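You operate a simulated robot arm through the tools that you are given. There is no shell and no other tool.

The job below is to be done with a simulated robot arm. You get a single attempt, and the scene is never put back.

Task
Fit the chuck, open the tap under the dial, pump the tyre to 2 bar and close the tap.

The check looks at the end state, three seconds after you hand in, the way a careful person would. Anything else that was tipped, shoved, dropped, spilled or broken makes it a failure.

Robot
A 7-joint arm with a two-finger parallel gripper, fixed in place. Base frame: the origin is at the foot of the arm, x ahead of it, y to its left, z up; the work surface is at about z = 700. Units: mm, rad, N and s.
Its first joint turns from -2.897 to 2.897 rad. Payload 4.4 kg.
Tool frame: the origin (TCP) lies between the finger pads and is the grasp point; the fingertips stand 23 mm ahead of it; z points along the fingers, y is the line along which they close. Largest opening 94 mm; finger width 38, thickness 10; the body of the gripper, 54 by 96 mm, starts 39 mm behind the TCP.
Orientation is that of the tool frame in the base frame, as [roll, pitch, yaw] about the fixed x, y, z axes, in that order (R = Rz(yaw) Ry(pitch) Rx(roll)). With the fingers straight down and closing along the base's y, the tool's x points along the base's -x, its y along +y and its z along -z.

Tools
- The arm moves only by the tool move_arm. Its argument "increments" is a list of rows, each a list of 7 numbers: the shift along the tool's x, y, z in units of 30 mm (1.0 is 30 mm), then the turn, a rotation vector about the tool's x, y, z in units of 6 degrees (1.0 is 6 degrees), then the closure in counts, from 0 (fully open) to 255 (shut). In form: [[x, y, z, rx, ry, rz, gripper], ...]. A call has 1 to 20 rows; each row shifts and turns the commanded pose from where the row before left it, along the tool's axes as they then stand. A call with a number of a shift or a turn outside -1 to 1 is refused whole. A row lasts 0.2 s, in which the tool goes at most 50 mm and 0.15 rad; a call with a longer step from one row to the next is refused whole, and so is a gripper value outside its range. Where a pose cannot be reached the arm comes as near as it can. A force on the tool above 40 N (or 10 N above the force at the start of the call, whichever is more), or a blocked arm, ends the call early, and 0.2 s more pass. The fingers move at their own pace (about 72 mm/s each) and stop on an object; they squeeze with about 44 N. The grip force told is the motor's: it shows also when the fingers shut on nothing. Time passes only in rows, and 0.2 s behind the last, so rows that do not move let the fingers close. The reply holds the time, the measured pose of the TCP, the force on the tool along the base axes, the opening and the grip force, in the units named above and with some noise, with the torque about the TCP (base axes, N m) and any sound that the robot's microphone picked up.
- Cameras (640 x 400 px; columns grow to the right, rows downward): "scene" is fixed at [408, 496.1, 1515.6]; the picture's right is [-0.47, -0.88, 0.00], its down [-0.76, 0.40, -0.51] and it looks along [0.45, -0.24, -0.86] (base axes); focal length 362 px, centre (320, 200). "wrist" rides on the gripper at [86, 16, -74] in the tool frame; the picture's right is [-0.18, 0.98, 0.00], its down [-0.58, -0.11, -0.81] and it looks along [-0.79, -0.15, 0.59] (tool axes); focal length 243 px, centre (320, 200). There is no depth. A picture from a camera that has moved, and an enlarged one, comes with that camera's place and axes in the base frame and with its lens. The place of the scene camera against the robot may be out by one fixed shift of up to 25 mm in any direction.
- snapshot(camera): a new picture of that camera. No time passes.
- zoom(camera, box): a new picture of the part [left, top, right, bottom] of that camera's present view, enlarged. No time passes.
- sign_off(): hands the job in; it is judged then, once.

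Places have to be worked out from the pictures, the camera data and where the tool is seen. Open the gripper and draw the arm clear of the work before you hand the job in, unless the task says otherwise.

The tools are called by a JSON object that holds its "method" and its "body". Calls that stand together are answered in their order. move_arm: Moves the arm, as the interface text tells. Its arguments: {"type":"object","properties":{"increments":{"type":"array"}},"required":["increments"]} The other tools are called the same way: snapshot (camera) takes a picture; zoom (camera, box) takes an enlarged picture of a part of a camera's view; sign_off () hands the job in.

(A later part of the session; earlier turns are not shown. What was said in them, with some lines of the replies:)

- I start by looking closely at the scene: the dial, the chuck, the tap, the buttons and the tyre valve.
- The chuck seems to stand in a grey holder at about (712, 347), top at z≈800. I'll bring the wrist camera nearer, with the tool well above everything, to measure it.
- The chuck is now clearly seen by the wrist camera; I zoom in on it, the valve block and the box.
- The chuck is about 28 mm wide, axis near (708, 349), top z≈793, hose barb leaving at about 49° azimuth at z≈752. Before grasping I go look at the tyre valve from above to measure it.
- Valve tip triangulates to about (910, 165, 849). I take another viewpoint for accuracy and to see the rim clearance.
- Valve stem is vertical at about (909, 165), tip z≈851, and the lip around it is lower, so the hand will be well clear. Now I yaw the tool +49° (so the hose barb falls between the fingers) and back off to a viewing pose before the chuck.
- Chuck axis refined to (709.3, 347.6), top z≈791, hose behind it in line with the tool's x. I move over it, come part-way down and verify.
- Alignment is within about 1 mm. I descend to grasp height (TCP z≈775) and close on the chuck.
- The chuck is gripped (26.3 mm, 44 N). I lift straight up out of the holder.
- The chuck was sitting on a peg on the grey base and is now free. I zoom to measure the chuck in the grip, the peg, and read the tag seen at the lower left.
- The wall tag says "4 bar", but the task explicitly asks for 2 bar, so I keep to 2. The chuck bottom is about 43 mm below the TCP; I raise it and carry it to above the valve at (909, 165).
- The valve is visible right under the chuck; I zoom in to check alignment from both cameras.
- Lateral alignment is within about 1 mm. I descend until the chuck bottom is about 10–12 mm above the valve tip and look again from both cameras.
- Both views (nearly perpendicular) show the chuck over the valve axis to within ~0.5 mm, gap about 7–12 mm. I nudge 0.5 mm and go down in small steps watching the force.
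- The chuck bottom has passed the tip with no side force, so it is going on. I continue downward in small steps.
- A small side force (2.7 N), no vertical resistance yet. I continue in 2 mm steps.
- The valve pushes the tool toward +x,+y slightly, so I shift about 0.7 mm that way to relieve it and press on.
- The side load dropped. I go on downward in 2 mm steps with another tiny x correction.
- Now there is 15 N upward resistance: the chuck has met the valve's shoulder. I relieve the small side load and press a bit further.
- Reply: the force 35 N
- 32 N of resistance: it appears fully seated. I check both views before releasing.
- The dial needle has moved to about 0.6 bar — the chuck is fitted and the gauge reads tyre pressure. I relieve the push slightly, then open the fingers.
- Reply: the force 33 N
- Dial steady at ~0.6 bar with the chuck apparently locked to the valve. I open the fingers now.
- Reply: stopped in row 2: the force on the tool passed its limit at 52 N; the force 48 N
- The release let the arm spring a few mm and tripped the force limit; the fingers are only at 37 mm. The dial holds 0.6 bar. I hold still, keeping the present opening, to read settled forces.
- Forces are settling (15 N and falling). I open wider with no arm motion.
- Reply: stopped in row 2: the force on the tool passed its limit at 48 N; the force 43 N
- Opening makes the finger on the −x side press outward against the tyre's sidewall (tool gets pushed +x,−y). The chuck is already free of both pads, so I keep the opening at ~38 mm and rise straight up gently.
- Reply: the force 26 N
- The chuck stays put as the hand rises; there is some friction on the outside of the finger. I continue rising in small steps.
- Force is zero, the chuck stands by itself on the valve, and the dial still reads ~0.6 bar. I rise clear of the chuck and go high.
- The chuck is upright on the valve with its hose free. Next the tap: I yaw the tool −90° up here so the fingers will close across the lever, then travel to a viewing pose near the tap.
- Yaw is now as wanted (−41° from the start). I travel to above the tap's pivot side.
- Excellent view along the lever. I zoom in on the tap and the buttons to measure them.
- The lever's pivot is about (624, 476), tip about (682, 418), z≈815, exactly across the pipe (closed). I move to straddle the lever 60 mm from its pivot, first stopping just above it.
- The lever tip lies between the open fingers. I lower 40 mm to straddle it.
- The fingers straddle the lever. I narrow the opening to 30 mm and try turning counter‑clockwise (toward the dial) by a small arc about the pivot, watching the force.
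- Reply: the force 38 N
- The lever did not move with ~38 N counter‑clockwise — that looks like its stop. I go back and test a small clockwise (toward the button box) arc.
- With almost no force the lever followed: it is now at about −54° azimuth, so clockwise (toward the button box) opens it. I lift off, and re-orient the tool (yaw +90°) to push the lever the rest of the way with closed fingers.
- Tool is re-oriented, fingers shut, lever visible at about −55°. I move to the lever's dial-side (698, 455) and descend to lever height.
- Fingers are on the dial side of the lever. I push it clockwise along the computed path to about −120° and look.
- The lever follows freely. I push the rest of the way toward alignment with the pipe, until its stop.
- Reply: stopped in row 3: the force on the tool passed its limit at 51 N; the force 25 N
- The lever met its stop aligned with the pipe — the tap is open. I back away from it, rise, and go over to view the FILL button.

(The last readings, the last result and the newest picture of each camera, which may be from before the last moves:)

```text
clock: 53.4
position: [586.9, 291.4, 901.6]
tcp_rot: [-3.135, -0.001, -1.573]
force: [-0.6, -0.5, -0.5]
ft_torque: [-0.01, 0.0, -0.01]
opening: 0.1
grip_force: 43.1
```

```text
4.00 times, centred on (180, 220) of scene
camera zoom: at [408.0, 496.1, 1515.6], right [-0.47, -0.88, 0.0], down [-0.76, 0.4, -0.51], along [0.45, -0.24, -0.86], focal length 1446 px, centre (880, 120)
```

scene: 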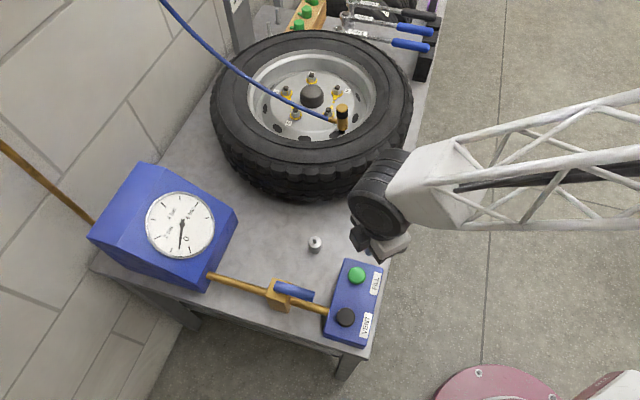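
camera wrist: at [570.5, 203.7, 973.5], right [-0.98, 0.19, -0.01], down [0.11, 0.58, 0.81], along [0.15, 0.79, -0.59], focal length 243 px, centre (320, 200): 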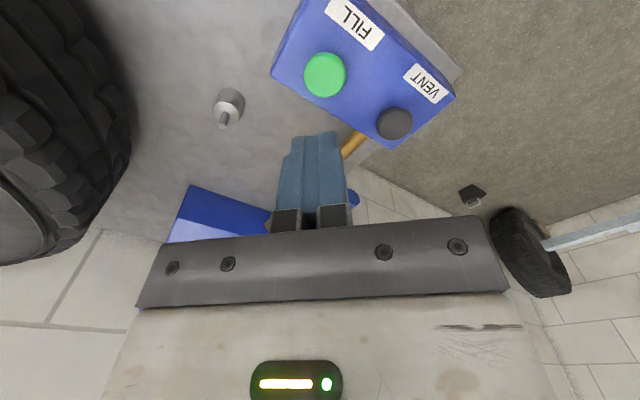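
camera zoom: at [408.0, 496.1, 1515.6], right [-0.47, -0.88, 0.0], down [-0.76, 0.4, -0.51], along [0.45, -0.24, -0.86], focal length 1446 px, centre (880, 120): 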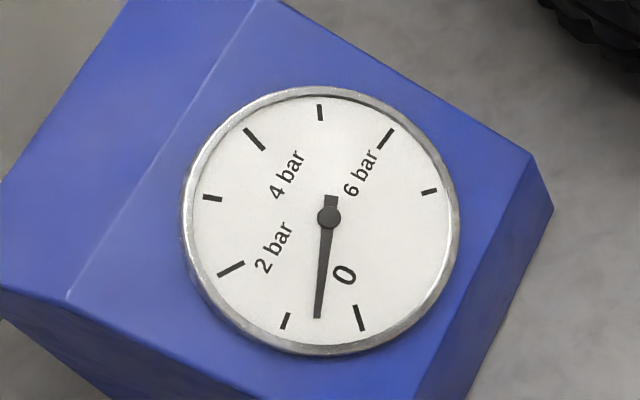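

The lever now lies along the pipe. FILL is at about (587, 311, 751), 38 mm wide. I move the shut fingertips above it, still a bit clear, and check.

{"method": "move_arm", "body": {"increments": [[-0.653, 0, 0, 0, 0, 0, 255], [0, 0, 0.8, 0, 0, 0, 255], [0, 0, 0.8, 0, 0, 0, 255], [0, 0, 0.8, 0, 0, 0, 255], [0, 0, 0.8, 0, 0, 0, 255], [0, 0, 0.6, 0, 0, 0, 255], [0, 0, 0, 0, 0, 0, 255]]}}

{"method": "snapshot", "body": {"camera": "wrist"}}

{"method": "zoom", "body": {"camera": "scene", "box": [280, 220, 420, 320]}}

```text
clock: 55.0
position: [589.8, 310.9, 786.1]
tcp_rot: [-3.136, -0.001, -1.572]
force: [-0.2, 0.1, 1.3]
ft_torque: [-0.04, 0.02, -0.02]
opening: 0.0
grip_force: 42.8
```

```text
taken
camera wrist: at [574.0, 223.8, 859.0], right [-0.98, 0.19, -0.01], down [0.11, 0.58, 0.81], along [0.15, 0.79, -0.59], focal length 243 px, centre (320, 200)
```

wrist: 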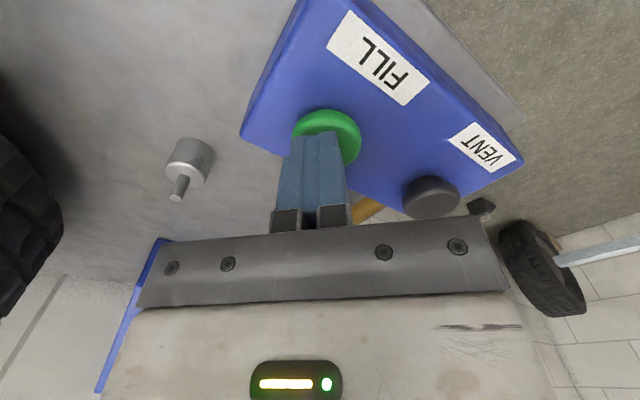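

```text
4.00 times, centred on (350, 270) of scene
camera zoom: at [408.0, 496.1, 1515.6], right [-0.47, -0.88, 0.0], down [-0.76, 0.4, -0.51], along [0.45, -0.24, -0.86], focal length 1446 px, centre (200, -80)
```

zoom: 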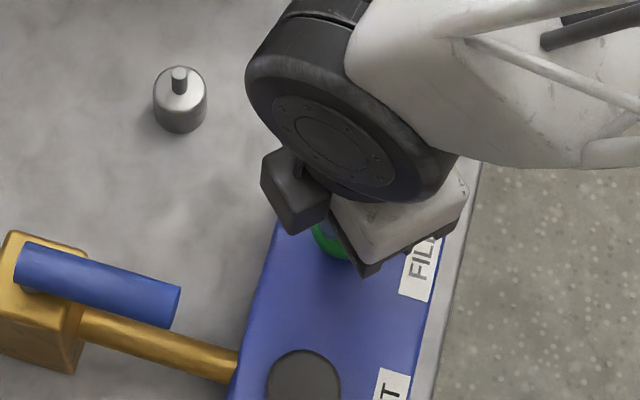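

The fingertips are centred over FILL about 12 mm above it. I go down 9 mm and read force.

{"method": "move_arm", "body": {"increments": [[0, 0.08, 0.15, 0, 0, 0, 255], [0, 0, 0.15, 0, 0, 0, 255]]}}

{"method": "zoom", "body": {"camera": "scene", "box": [110, 170, 250, 270]}}

{"method": "zoom", "body": {"camera": "wrist", "box": [240, 80, 400, 240]}}

```text
clock: 55.5
position: [588.4, 311.0, 778.8]
tcp_rot: [-3.135, 0.003, -1.574]
force: [-6.0, -7.4, 31.6]
ft_torque: [-0.15, 0.22, 0.04]
opening: 0.2
grip_force: 42.4
heard: click
```

```text
4.00 times, centred on (180, 220) of scene
camera zoom: at [408.0, 496.1, 1515.6], right [-0.47, -0.88, 0.0], down [-0.76, 0.4, -0.51], along [0.45, -0.24, -0.86], focal length 1446 px, centre (880, 120)
```

zoom: 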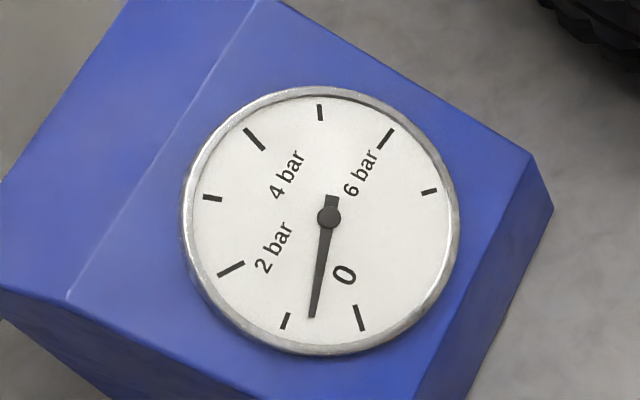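

```text
2.50 times, centred on (320, 160) of wrist
camera zoom: at [571.6, 224.0, 851.5], right [-0.98, 0.19, -0.01], down [0.1, 0.58, 0.81], along [0.15, 0.79, -0.59], focal length 606 px, centre (320, 300)
```

zoom: 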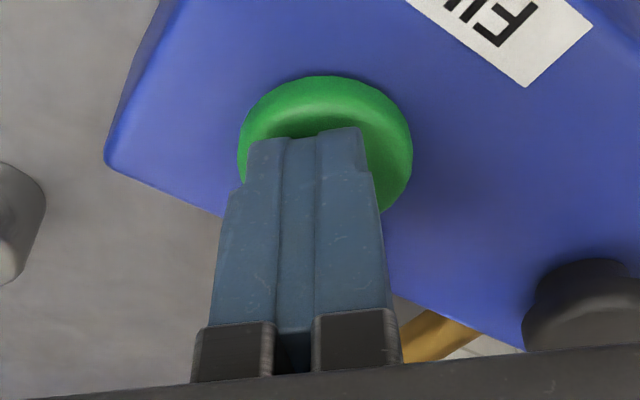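

A click: FILL is pressed and the needle is starting to move (0.61 → ~0.68 bar). I hold for one second and read the dial again to get the rate.

{"method": "move_arm", "body": {"increments": [[0, 0, 0, 0, 0, 0, 255], [0, 0, 0, 0, 0, 0, 255], [0, 0, 0, 0, 0, 0, 255], [0, 0, 0, 0, 0, 0, 255]]}}

{"method": "zoom", "body": {"camera": "scene", "box": [110, 170, 250, 270]}}

```text
clock: 56.5
position: [587.8, 311.5, 777.3]
tcp_rot: [-3.135, 0.002, -1.572]
force: [4.2, -2.9, 39.3]
ft_torque: [-0.03, -0.04, 0.0]
opening: 0.0
grip_force: 42.8
```

```text
4.00 times, centred on (180, 220) of scene
camera zoom: at [408.0, 496.1, 1515.6], right [-0.47, -0.88, 0.0], down [-0.76, 0.4, -0.51], along [0.45, -0.24, -0.86], focal length 1446 px, centre (880, 120)
```

zoom: 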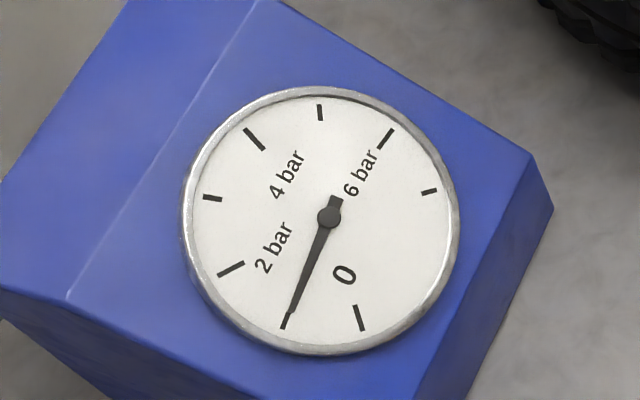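

Now ~1.0 bar after 1 s (about 0.32 bar/s). I hold another 1.8 s.

{"method": "move_arm", "body": {"increments": [[0, 0, 0, 0, 0, 0, 255], [0, 0, 0, 0, 0, 0, 255], [0, 0, 0, 0, 0, 0, 255], [0, 0, 0, 0, 0, 0, 255], [0, 0, 0, 0, 0, 0, 255], [0, 0, 0, 0, 0, 0, 255], [0, 0, 0, 0, 0, 0, 255], [0, 0, 0, 0, 0, 0, 255]]}}

{"method": "zoom", "body": {"camera": "scene", "box": [110, 170, 250, 270]}}

```text
clock: 58.4
position: [587.7, 310.7, 778.1]
tcp_rot: [-3.135, 0.002, -1.571]
force: [13.2, 5.9, 40.2]
ft_torque: [0.13, -0.29, 0.0]
opening: 0.0
grip_force: 42.1
```

```text
4.00 times, centred on (180, 220) of scene
camera zoom: at [408.0, 496.1, 1515.6], right [-0.47, -0.88, 0.0], down [-0.76, 0.4, -0.51], along [0.45, -0.24, -0.86], focal length 1446 px, centre (880, 120)
```

zoom: 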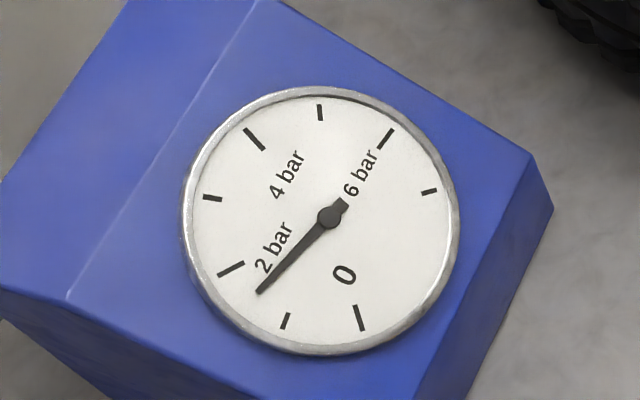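

About 1.53 bar now (≈0.29 bar/s). I hold another second, expecting ~1.82.

{"method": "move_arm", "body": {"increments": [[0, 0, 0, 0, 0, 0, 255], [0, 0, 0, 0, 0, 0, 255], [0, 0, 0, 0, 0, 0, 255], [0, 0, 0, 0, 0, 0, 255]]}}

{"method": "zoom", "body": {"camera": "scene", "box": [110, 170, 250, 270]}}

```text
clock: 59.4
position: [587.1, 311.9, 776.6]
tcp_rot: [-3.134, 0.002, -1.572]
force: [10.9, 7.9, 43.4]
ft_torque: [0.19, -0.19, 0.03]
opening: 0.0
grip_force: 42.4
```

```text
4.00 times, centred on (180, 220) of scene
camera zoom: at [408.0, 496.1, 1515.6], right [-0.47, -0.88, 0.0], down [-0.76, 0.4, -0.51], along [0.45, -0.24, -0.86], focal length 1446 px, centre (880, 120)
```

zoom: 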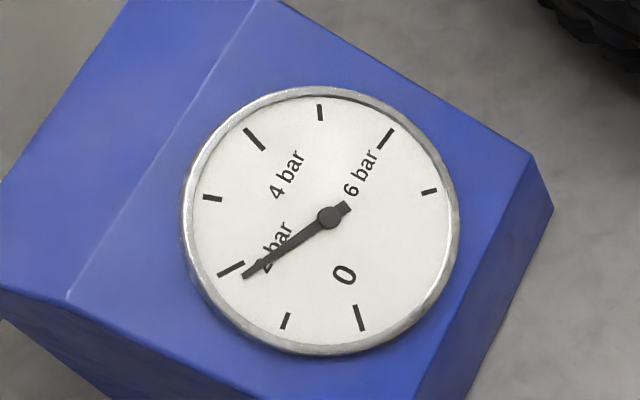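

About 1.81 bar. I hold 0.4 s more, then lift off quickly, leaving a small margin for fine tuning.

{"method": "move_arm", "body": {"increments": [[0, 0, 0, 0, 0, 0, 255], [0, 0, 0, 0, 0, 0, 255], [0, 0, -0.7, 0, 0, 0, 255]]}}

{"method": "zoom", "body": {"camera": "scene", "box": [110, 170, 250, 270]}}

```text
clock: 60.1
position: [585.1, 309.7, 796.0]
tcp_rot: [-3.139, -0.001, -1.573]
force: [-0.3, 0.3, -1.2]
ft_torque: [0.03, 0.0, 0.02]
opening: 0.3
grip_force: 41.8
```

```text
4.00 times, centred on (180, 220) of scene
camera zoom: at [408.0, 496.1, 1515.6], right [-0.47, -0.88, 0.0], down [-0.76, 0.4, -0.51], along [0.45, -0.24, -0.86], focal length 1446 px, centre (880, 120)
```

zoom: 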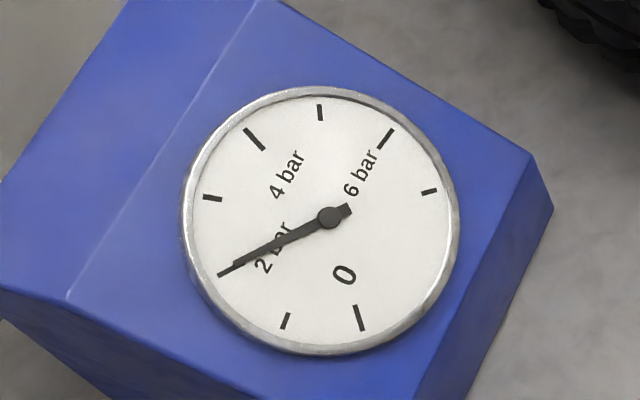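

The needle appears right on the 2 bar tick. I zoom in closer to verify.

{"method": "zoom", "body": {"camera": "scene", "box": [150, 195, 206, 230]}}

{"method": "zoom", "body": {"camera": "scene", "box": [155, 215, 187, 245]}}

```text
11.43 times, centred on (178, 212) of scene
camera zoom: at [408.0, 496.1, 1515.6], right [-0.47, -0.88, 0.0], down [-0.76, 0.4, -0.51], along [0.45, -0.24, -0.86], focal length 4131 px, centre (1943, 57)
```

zoom: 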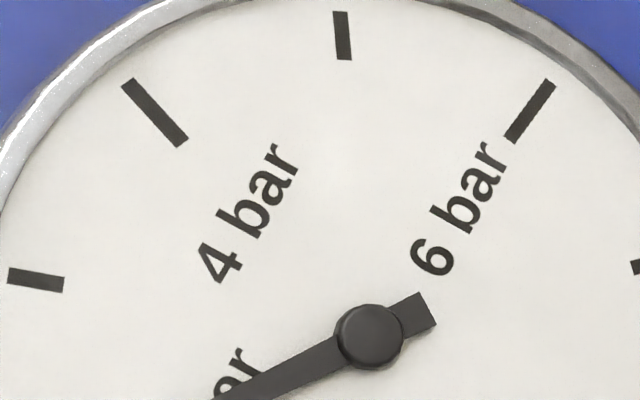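

```text
13.33 times, centred on (171, 230) of scene
camera zoom: at [408.0, 496.1, 1515.6], right [-0.47, -0.88, 0.0], down [-0.76, 0.4, -0.51], along [0.45, -0.24, -0.86], focal length 4820 px, centre (2307, -200)
```

zoom: 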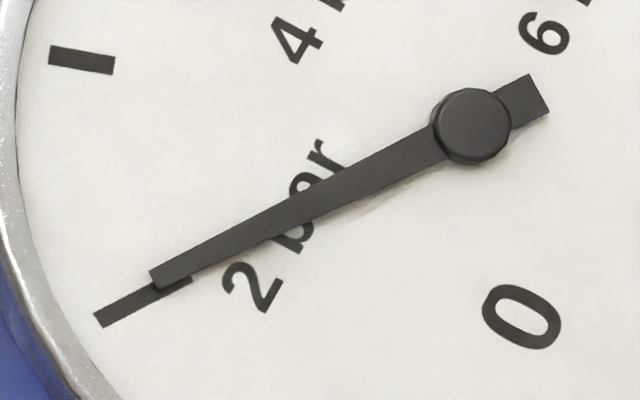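

It reads about 2.04 bar, perhaps still settling. I stay clear of the button and let a moment pass to see whether it drifts.

{"method": "move_arm", "body": {"increments": [[0, 0, 0, 0, 0, 0, 255], [0, 0, 0, 0, 0, 0, 255], [0, 0, 0, 0, 0, 0, 255], [0, 0, 0, 0, 0, 0, 255], [0, 0, 0, 0, 0, 0, 255]]}}

{"method": "zoom", "body": {"camera": "scene", "box": [155, 215, 187, 245]}}

{"method": "snapshot", "body": {"camera": "wrist"}}

```text
clock: 61.4
position: [587.4, 311.2, 798.3]
tcp_rot: [-3.136, 0.0, -1.573]
force: [-0.1, 0.2, 0.1]
ft_torque: [-0.01, 0.02, -0.01]
opening: 0.0
grip_force: 42.6
```

```text
13.33 times, centred on (171, 230) of scene
camera zoom: at [408.0, 496.1, 1515.6], right [-0.47, -0.88, 0.0], down [-0.76, 0.4, -0.51], along [0.45, -0.24, -0.86], focal length 4820 px, centre (2307, -200)
```

zoom: 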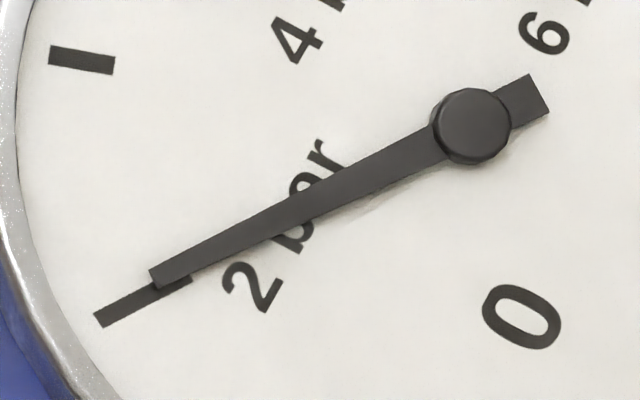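

```text
taken
camera wrist: at [570.0, 223.5, 871.4], right [-0.98, 0.19, -0.01], down [0.11, 0.58, 0.81], along [0.15, 0.79, -0.59], focal length 243 px, centre (320, 200)
```

wrist: 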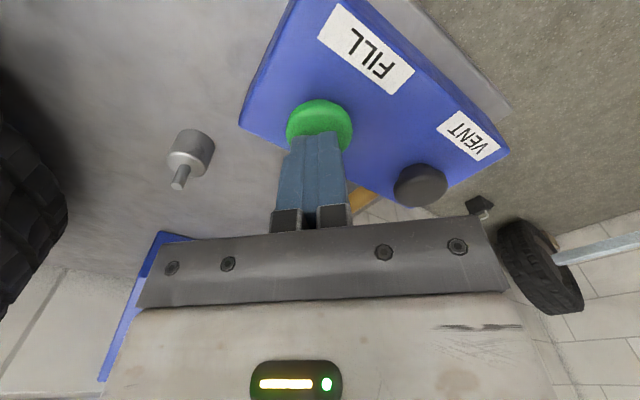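

The reading is steady at ~2.0 bar (scene camera looks almost square at the dial). I now rise and go to the other side of the lever, at about (552, 463), to push it closed.

{"method": "move_arm", "body": {"increments": [[0, 0, -0.85, 0, 0, 0, 255], [0, 0, -0.85, 0, 0, 0, 255], [0, 0, -0.85, 0, 0, 0, 255], [0, 0, -0.85, 0, 0, 0, 255], [-0.846, 0.198, 0, 0, 0, 0, 255], [-0.846, 0.198, 0, 0, 0, 0, 255], [-0.846, 0.198, 0, 0, 0, 0, 255], [-0.846, 0.198, 0, 0, 0, 0, 255], [-0.846, 0.198, 0, 0, 0, 0, 255], [-0.846, 0.198, 0, 0, 0, 0, 255], [0, 0, 0, 0, 0, 0, 255]]}}

{"method": "snapshot", "body": {"camera": "wrist"}}

{"method": "snapshot", "body": {"camera": "scene"}}

```text
clock: 63.8
position: [552.5, 463.0, 899.8]
tcp_rot: [-3.136, 0.001, -1.574]
force: [-0.4, -0.1, 0.1]
ft_torque: [-0.02, 0.02, 0.01]
opening: 0.0
grip_force: 42.6
```

```text
taken
camera wrist: at [535.3, 376.4, 972.7], right [-0.98, 0.19, -0.01], down [0.11, 0.58, 0.81], along [0.15, 0.79, -0.59], focal length 243 px, centre (320, 200)
```

wrist: 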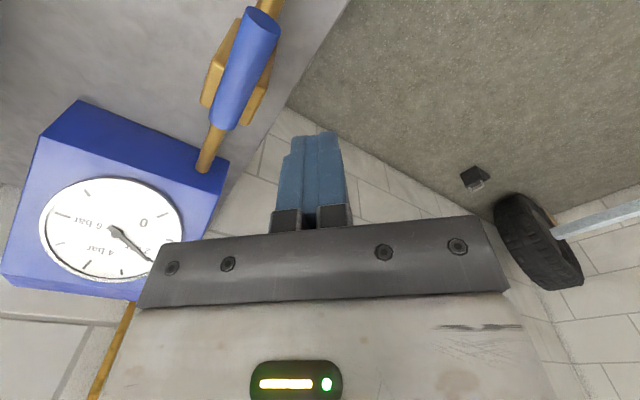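

```text
taken
```

scene: 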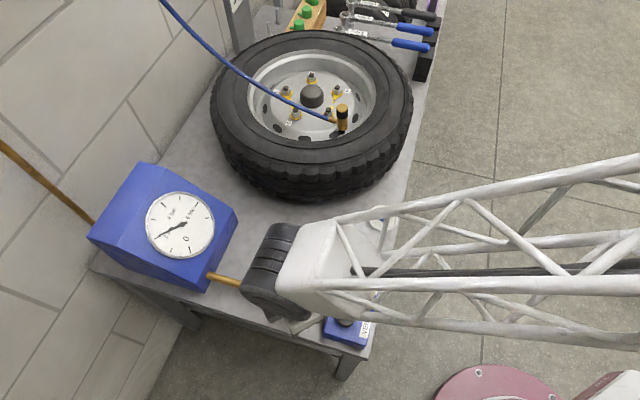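

The lever lies along the pipe; the shut fingers are on its outer side. I descend and push it counter‑clockwise back along the arc.

{"method": "move_arm", "body": {"increments": [[0, 0, 0.85, 0, 0, 0, 255], [0, 0, 0.85, 0, 0, 0, 255], [0, 0, 0.83, 0, 0, 0, 255], [0, 0, 0, 0, 0, 0, 255]]}}

{"method": "snapshot", "body": {"camera": "wrist"}}

```text
clock: 64.8
position: [552.0, 462.8, 824.5]
tcp_rot: [-3.135, 0.0, -1.571]
force: [-0.6, -0.5, -0.8]
ft_torque: [-0.01, 0.02, 0.01]
opening: 0.0
grip_force: 42.5
```

```text
taken
camera wrist: at [535.8, 375.6, 897.4], right [-0.98, 0.19, -0.01], down [0.11, 0.58, 0.81], along [0.15, 0.79, -0.59], focal length 243 px, centre (320, 200)
```

wrist: 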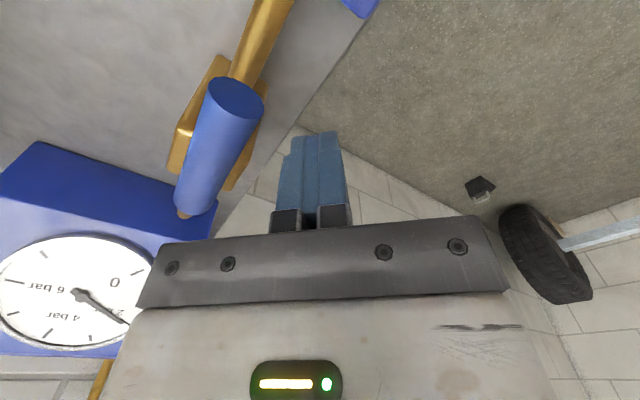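

{"method": "move_arm", "body": {"increments": [[0.277, -0.273, 0, 0, 0, 0, 255], [0.285, -0.157, 0, 0, 0, 0, 255], [0.285, -0.156, 0, 0, 0, 0, 255], [0.327, -0.32, 0, 0, 0, 0, 255], [0.253, -0.387, 0, 0, 0, 0, 255], [0.167, -0.44, 0, 0, 0, 0, 255], [0.107, -0.253, 0, 0, 0, 0, 255], [0.073, -0.287, 0, 0, 0, 0, 255], [0.033, -0.313, 0, 0, 0, 0, 255], [0, 0, 0, 0, 0, 0, 255]]}}

{"method": "snapshot", "body": {"camera": "wrist"}}

{"method": "zoom", "body": {"camera": "scene", "box": [200, 200, 360, 310]}}

```text
clock: 67.0
position: [629.1, 408.8, 823.7]
tcp_rot: [-3.137, 0.001, -1.574]
force: [0.0, -0.3, 1.3]
ft_torque: [0.08, -0.06, 0.01]
opening: 0.0
grip_force: 42.3
```

```text
taken
camera wrist: at [612.9, 321.6, 897.1], right [-0.98, 0.19, -0.01], down [0.11, 0.58, 0.81], along [0.15, 0.79, -0.59], focal length 243 px, centre (320, 200)
```

wrist: 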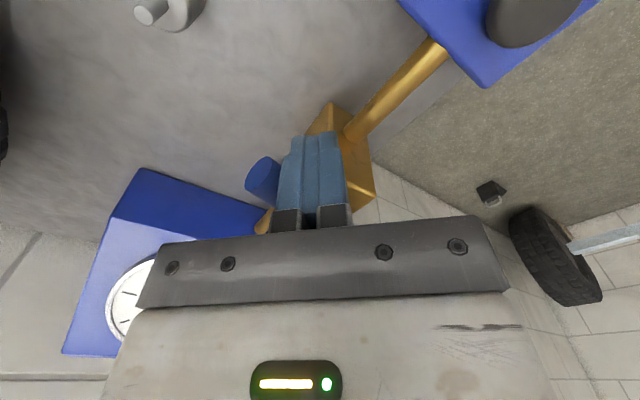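

```text
3.64 times, centred on (280, 255) of scene
camera zoom: at [408.0, 496.1, 1515.6], right [-0.47, -0.88, 0.0], down [-0.76, 0.4, -0.51], along [0.45, -0.24, -0.86], focal length 1314 px, centre (466, 0)
```

zoom: 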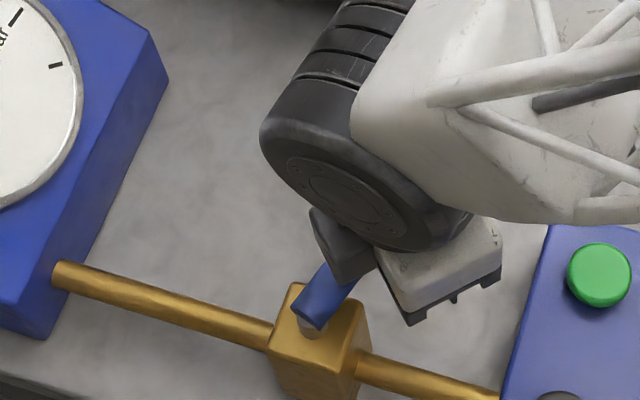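

The lever swung back freely, now at about −60°. I push the last part gently until it meets the closed stop.

{"method": "move_arm", "body": {"increments": [[-0.015, -0.17, 0, 0, 0, 0, 255], [-0.015, -0.17, 0, 0, 0, 0, 255], [-0.02, -0.1, 0, 0, 0, 0, 255], [-0.02, -0.08, 0, 0, 0, 0, 255], [-0.02, -0.06, 0, 0, 0, 0, 255], [0, 0, 0, 0, 0, 0, 255]]}}

{"method": "zoom", "body": {"camera": "scene", "box": [200, 200, 360, 310]}}

```text
clock: 68.3
position: [647.2, 410.9, 823.8]
tcp_rot: [-3.137, 0.0, -1.575]
force: [-1.5, -0.6, 2.3]
ft_torque: [0.06, 0.0, 0.05]
opening: 0.0
grip_force: 42.6
```

```text
3.64 times, centred on (280, 255) of scene
camera zoom: at [408.0, 496.1, 1515.6], right [-0.47, -0.88, 0.0], down [-0.76, 0.4, -0.51], along [0.45, -0.24, -0.86], focal length 1314 px, centre (466, 0)
```

zoom: 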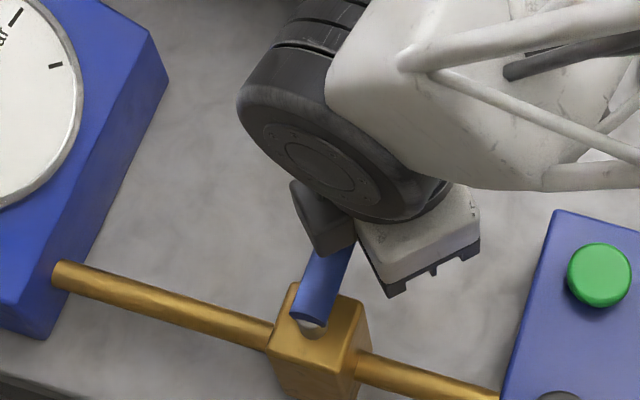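

No stop felt yet; I continue in ~2 mm steps in the pushing direction.

{"method": "move_arm", "body": {"increments": [[-0.04, -0.06, 0, 0, 0, 0, 255], [-0.045, -0.055, 0, 0, 0, 0, 255], [0, 0, 0, 0, 0, 0, 255]]}}

```text
clock: 69.0
position: [648.9, 411.0, 824.3]
tcp_rot: [-3.138, -0.001, -1.574]
force: [-18.8, -14.1, 12.8]
ft_torque: [0.16, -0.1, 0.18]
opening: 0.1
grip_force: 42.4
stopped in row 2: the force on the tool passed its limit at 45 N (the readings are from after the stop); the commanded pose is now the measured one
```

The closed stop is met (45 N). I back away from the lever, rise and check the lever and dial.

{"method": "move_arm", "body": {"increments": [[0.2, 0.2, 0, 0, 0, 0, 255], [0.2, 0.2, 0, 0, 0, 0, 255], [0, 0, -0.8, 0, 0, 0, 255], [0, 0, -0.9, 0, 0, 0, 255], [0, 0, -0.9, 0, 0, 0, 255], [0.9, 0.5, -0.5, 0, 0, 0, 255], [0.9, 0.5, -0.5, 0, 0, 0, 255], [0.9, 0.5, -0.5, 0, 0, 0, 255], [0.9, 0.5, 0, 0, 0, 0, 255], [0.9, 0.5, 0, 0, 0, 0, 255], [0, 0, 0, 0, 0, 0, 255]]}}

{"method": "snapshot", "body": {"camera": "scene"}}

{"method": "zoom", "body": {"camera": "scene", "box": [200, 200, 400, 325]}}

{"method": "zoom", "body": {"camera": "scene", "box": [110, 170, 250, 270]}}

{"method": "zoom", "body": {"camera": "scene", "box": [300, 80, 400, 150]}}

```text
clock: 71.3
position: [561.1, 265.4, 945.0]
tcp_rot: [-3.138, -0.003, -1.573]
force: [-0.5, 0.1, -0.1]
ft_torque: [-0.03, 0.01, 0.0]
opening: 0.1
grip_force: 42.3
```

```text
taken
```

scene: 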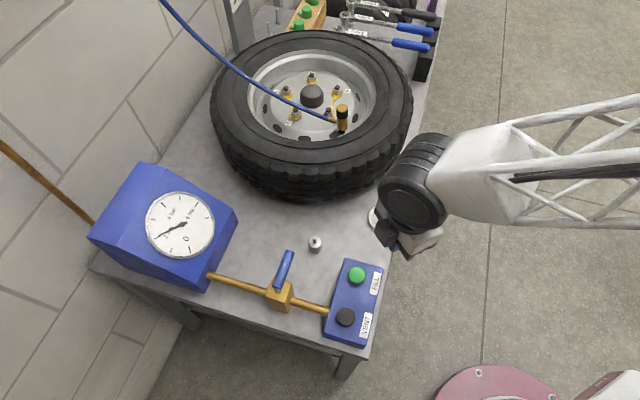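

```text
3.20 times, centred on (300, 262) of scene
camera zoom: at [408.0, 496.1, 1515.6], right [-0.47, -0.88, 0.0], down [-0.76, 0.4, -0.51], along [0.45, -0.24, -0.86], focal length 1157 px, centre (384, 0)
```

zoom: 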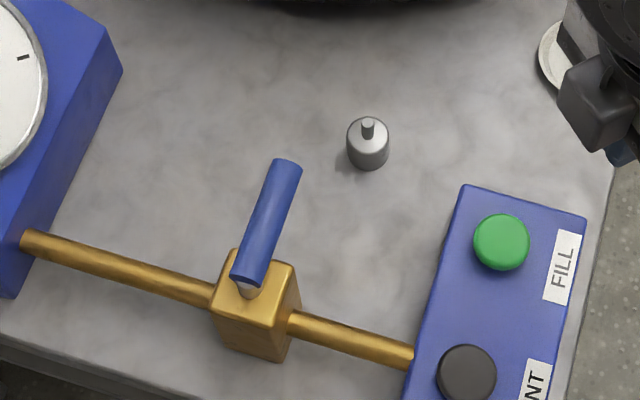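

```text
4.00 times, centred on (180, 220) of scene
camera zoom: at [408.0, 496.1, 1515.6], right [-0.47, -0.88, 0.0], down [-0.76, 0.4, -0.51], along [0.45, -0.24, -0.86], focal length 1446 px, centre (880, 120)
```

zoom: 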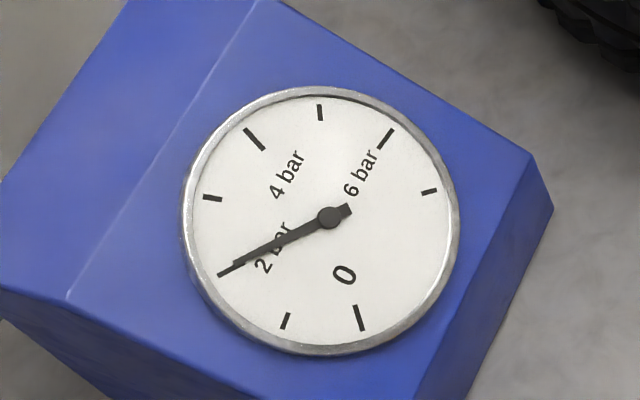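

```text
5.71 times, centred on (350, 115) of scene
camera zoom: at [408.0, 496.1, 1515.6], right [-0.47, -0.88, 0.0], down [-0.76, 0.4, -0.51], along [0.45, -0.24, -0.86], focal length 2066 px, centre (149, 686)
```

zoom: 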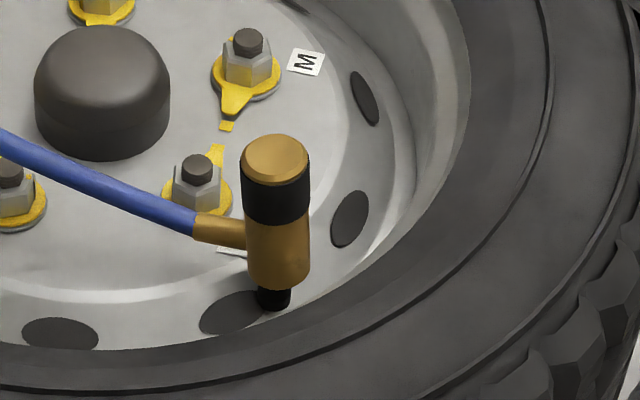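

Lever is back across the pipe exactly as at the start (closed), the dial holds ~2.0 bar, the chuck is upright on the valve and the tyre hasn't moved. I open the gripper and draw the arm well clear.

{"method": "move_arm", "body": {"increments": [[0, 0, -0.9, 0, 0, 0, 200], [0, 0, -0.9, 0, 0, 0, 100], [0, 0, -0.9, 0, 0, 0, 0], [0, 0, -0.9, 0, 0, 0, 0], [0.3, 0.5, -0.9, 0, 0, 0, 0], [0.3, 0.5, -0.9, 0, 0, 0, 0], [0.3, 0.5, 0, 0, 0, 0, 0], [0, 0, 0, 0, 0, 0, 0], [0, 0, 0, 0, 0, 0, 0]]}}

{"method": "snapshot", "body": {"camera": "scene"}}

{"method": "zoom", "body": {"camera": "scene", "box": [155, 215, 187, 245]}}

{"method": "zoom", "body": {"camera": "scene", "box": [230, 200, 410, 320]}}

```text
clock: 73.3
position: [516.1, 239.2, 1107.4]
tcp_rot: [-3.138, -0.001, -1.571]
force: [-0.2, 0.7, 0.0]
ft_torque: [-0.02, 0.0, 0.01]
opening: 94.3
grip_force: 0.0
```

```text
taken
```

scene: 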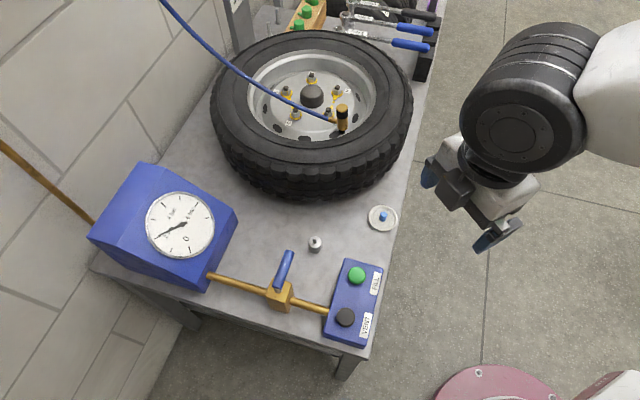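

```text
13.33 times, centred on (171, 230) of scene
camera zoom: at [408.0, 496.1, 1515.6], right [-0.47, -0.88, 0.0], down [-0.76, 0.4, -0.51], along [0.45, -0.24, -0.86], focal length 4820 px, centre (2307, -200)
```

zoom: 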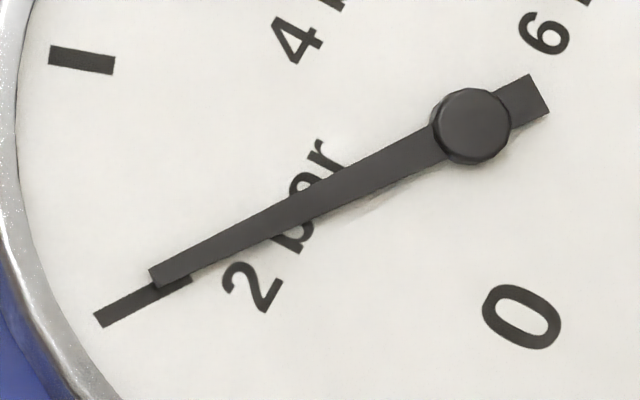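

```text
3.33 times, centred on (320, 260) of scene
camera zoom: at [408.0, 496.1, 1515.6], right [-0.47, -0.88, 0.0], down [-0.76, 0.4, -0.51], along [0.45, -0.24, -0.86], focal length 1205 px, centre (320, 0)
```

zoom: 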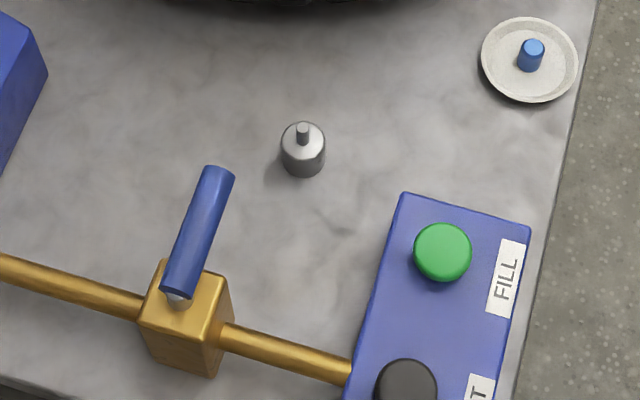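

The chuck is on the valve, the tap lever is across the pipe (closed), the dial is steady at about 2.04 bar, and the dish, cap and peg are where they were. The gripper is open and the arm is well clear, so I hand the job in.

{"method": "sign_off", "body": {}}

```text
The job is handed in.
```

I fitted the chuck to the tyre valve, opened the tap, filled the tyre to about 2 bar and closed the tap again. The job is handed in, but I haven't seen the check's verdict.

- **Chuck:** it stands upright on the valve by itself, and the gauge has read tyre pressure since I fitted it (0.6 bar to start with).
- **Pressure:** the needle stopped just past the 2 bar mark, at about 2.04 bar, and stayed there after the tap was closed. I left it there because a vent tap could have taken it under 2 bar.
- **Tap:** the lever is back against its closed stop, across the pipe as it was at the start.
- **Contact with the tyre:** while I was letting go of the chuck, one finger pressed against the wheel or tyre beside the valve and the arm stopped on its force limit twice. The camera views show the wheel and chuck didn't move.
- **Rest of the bench:** nothing else I could see was moved. The gripper is open and the arm is clear.

A tag on the post by the tyre says "TYRE PRESSURE 4 bar". I followed your instruction of 2 bar, so check which figure is right before the tyre is used.
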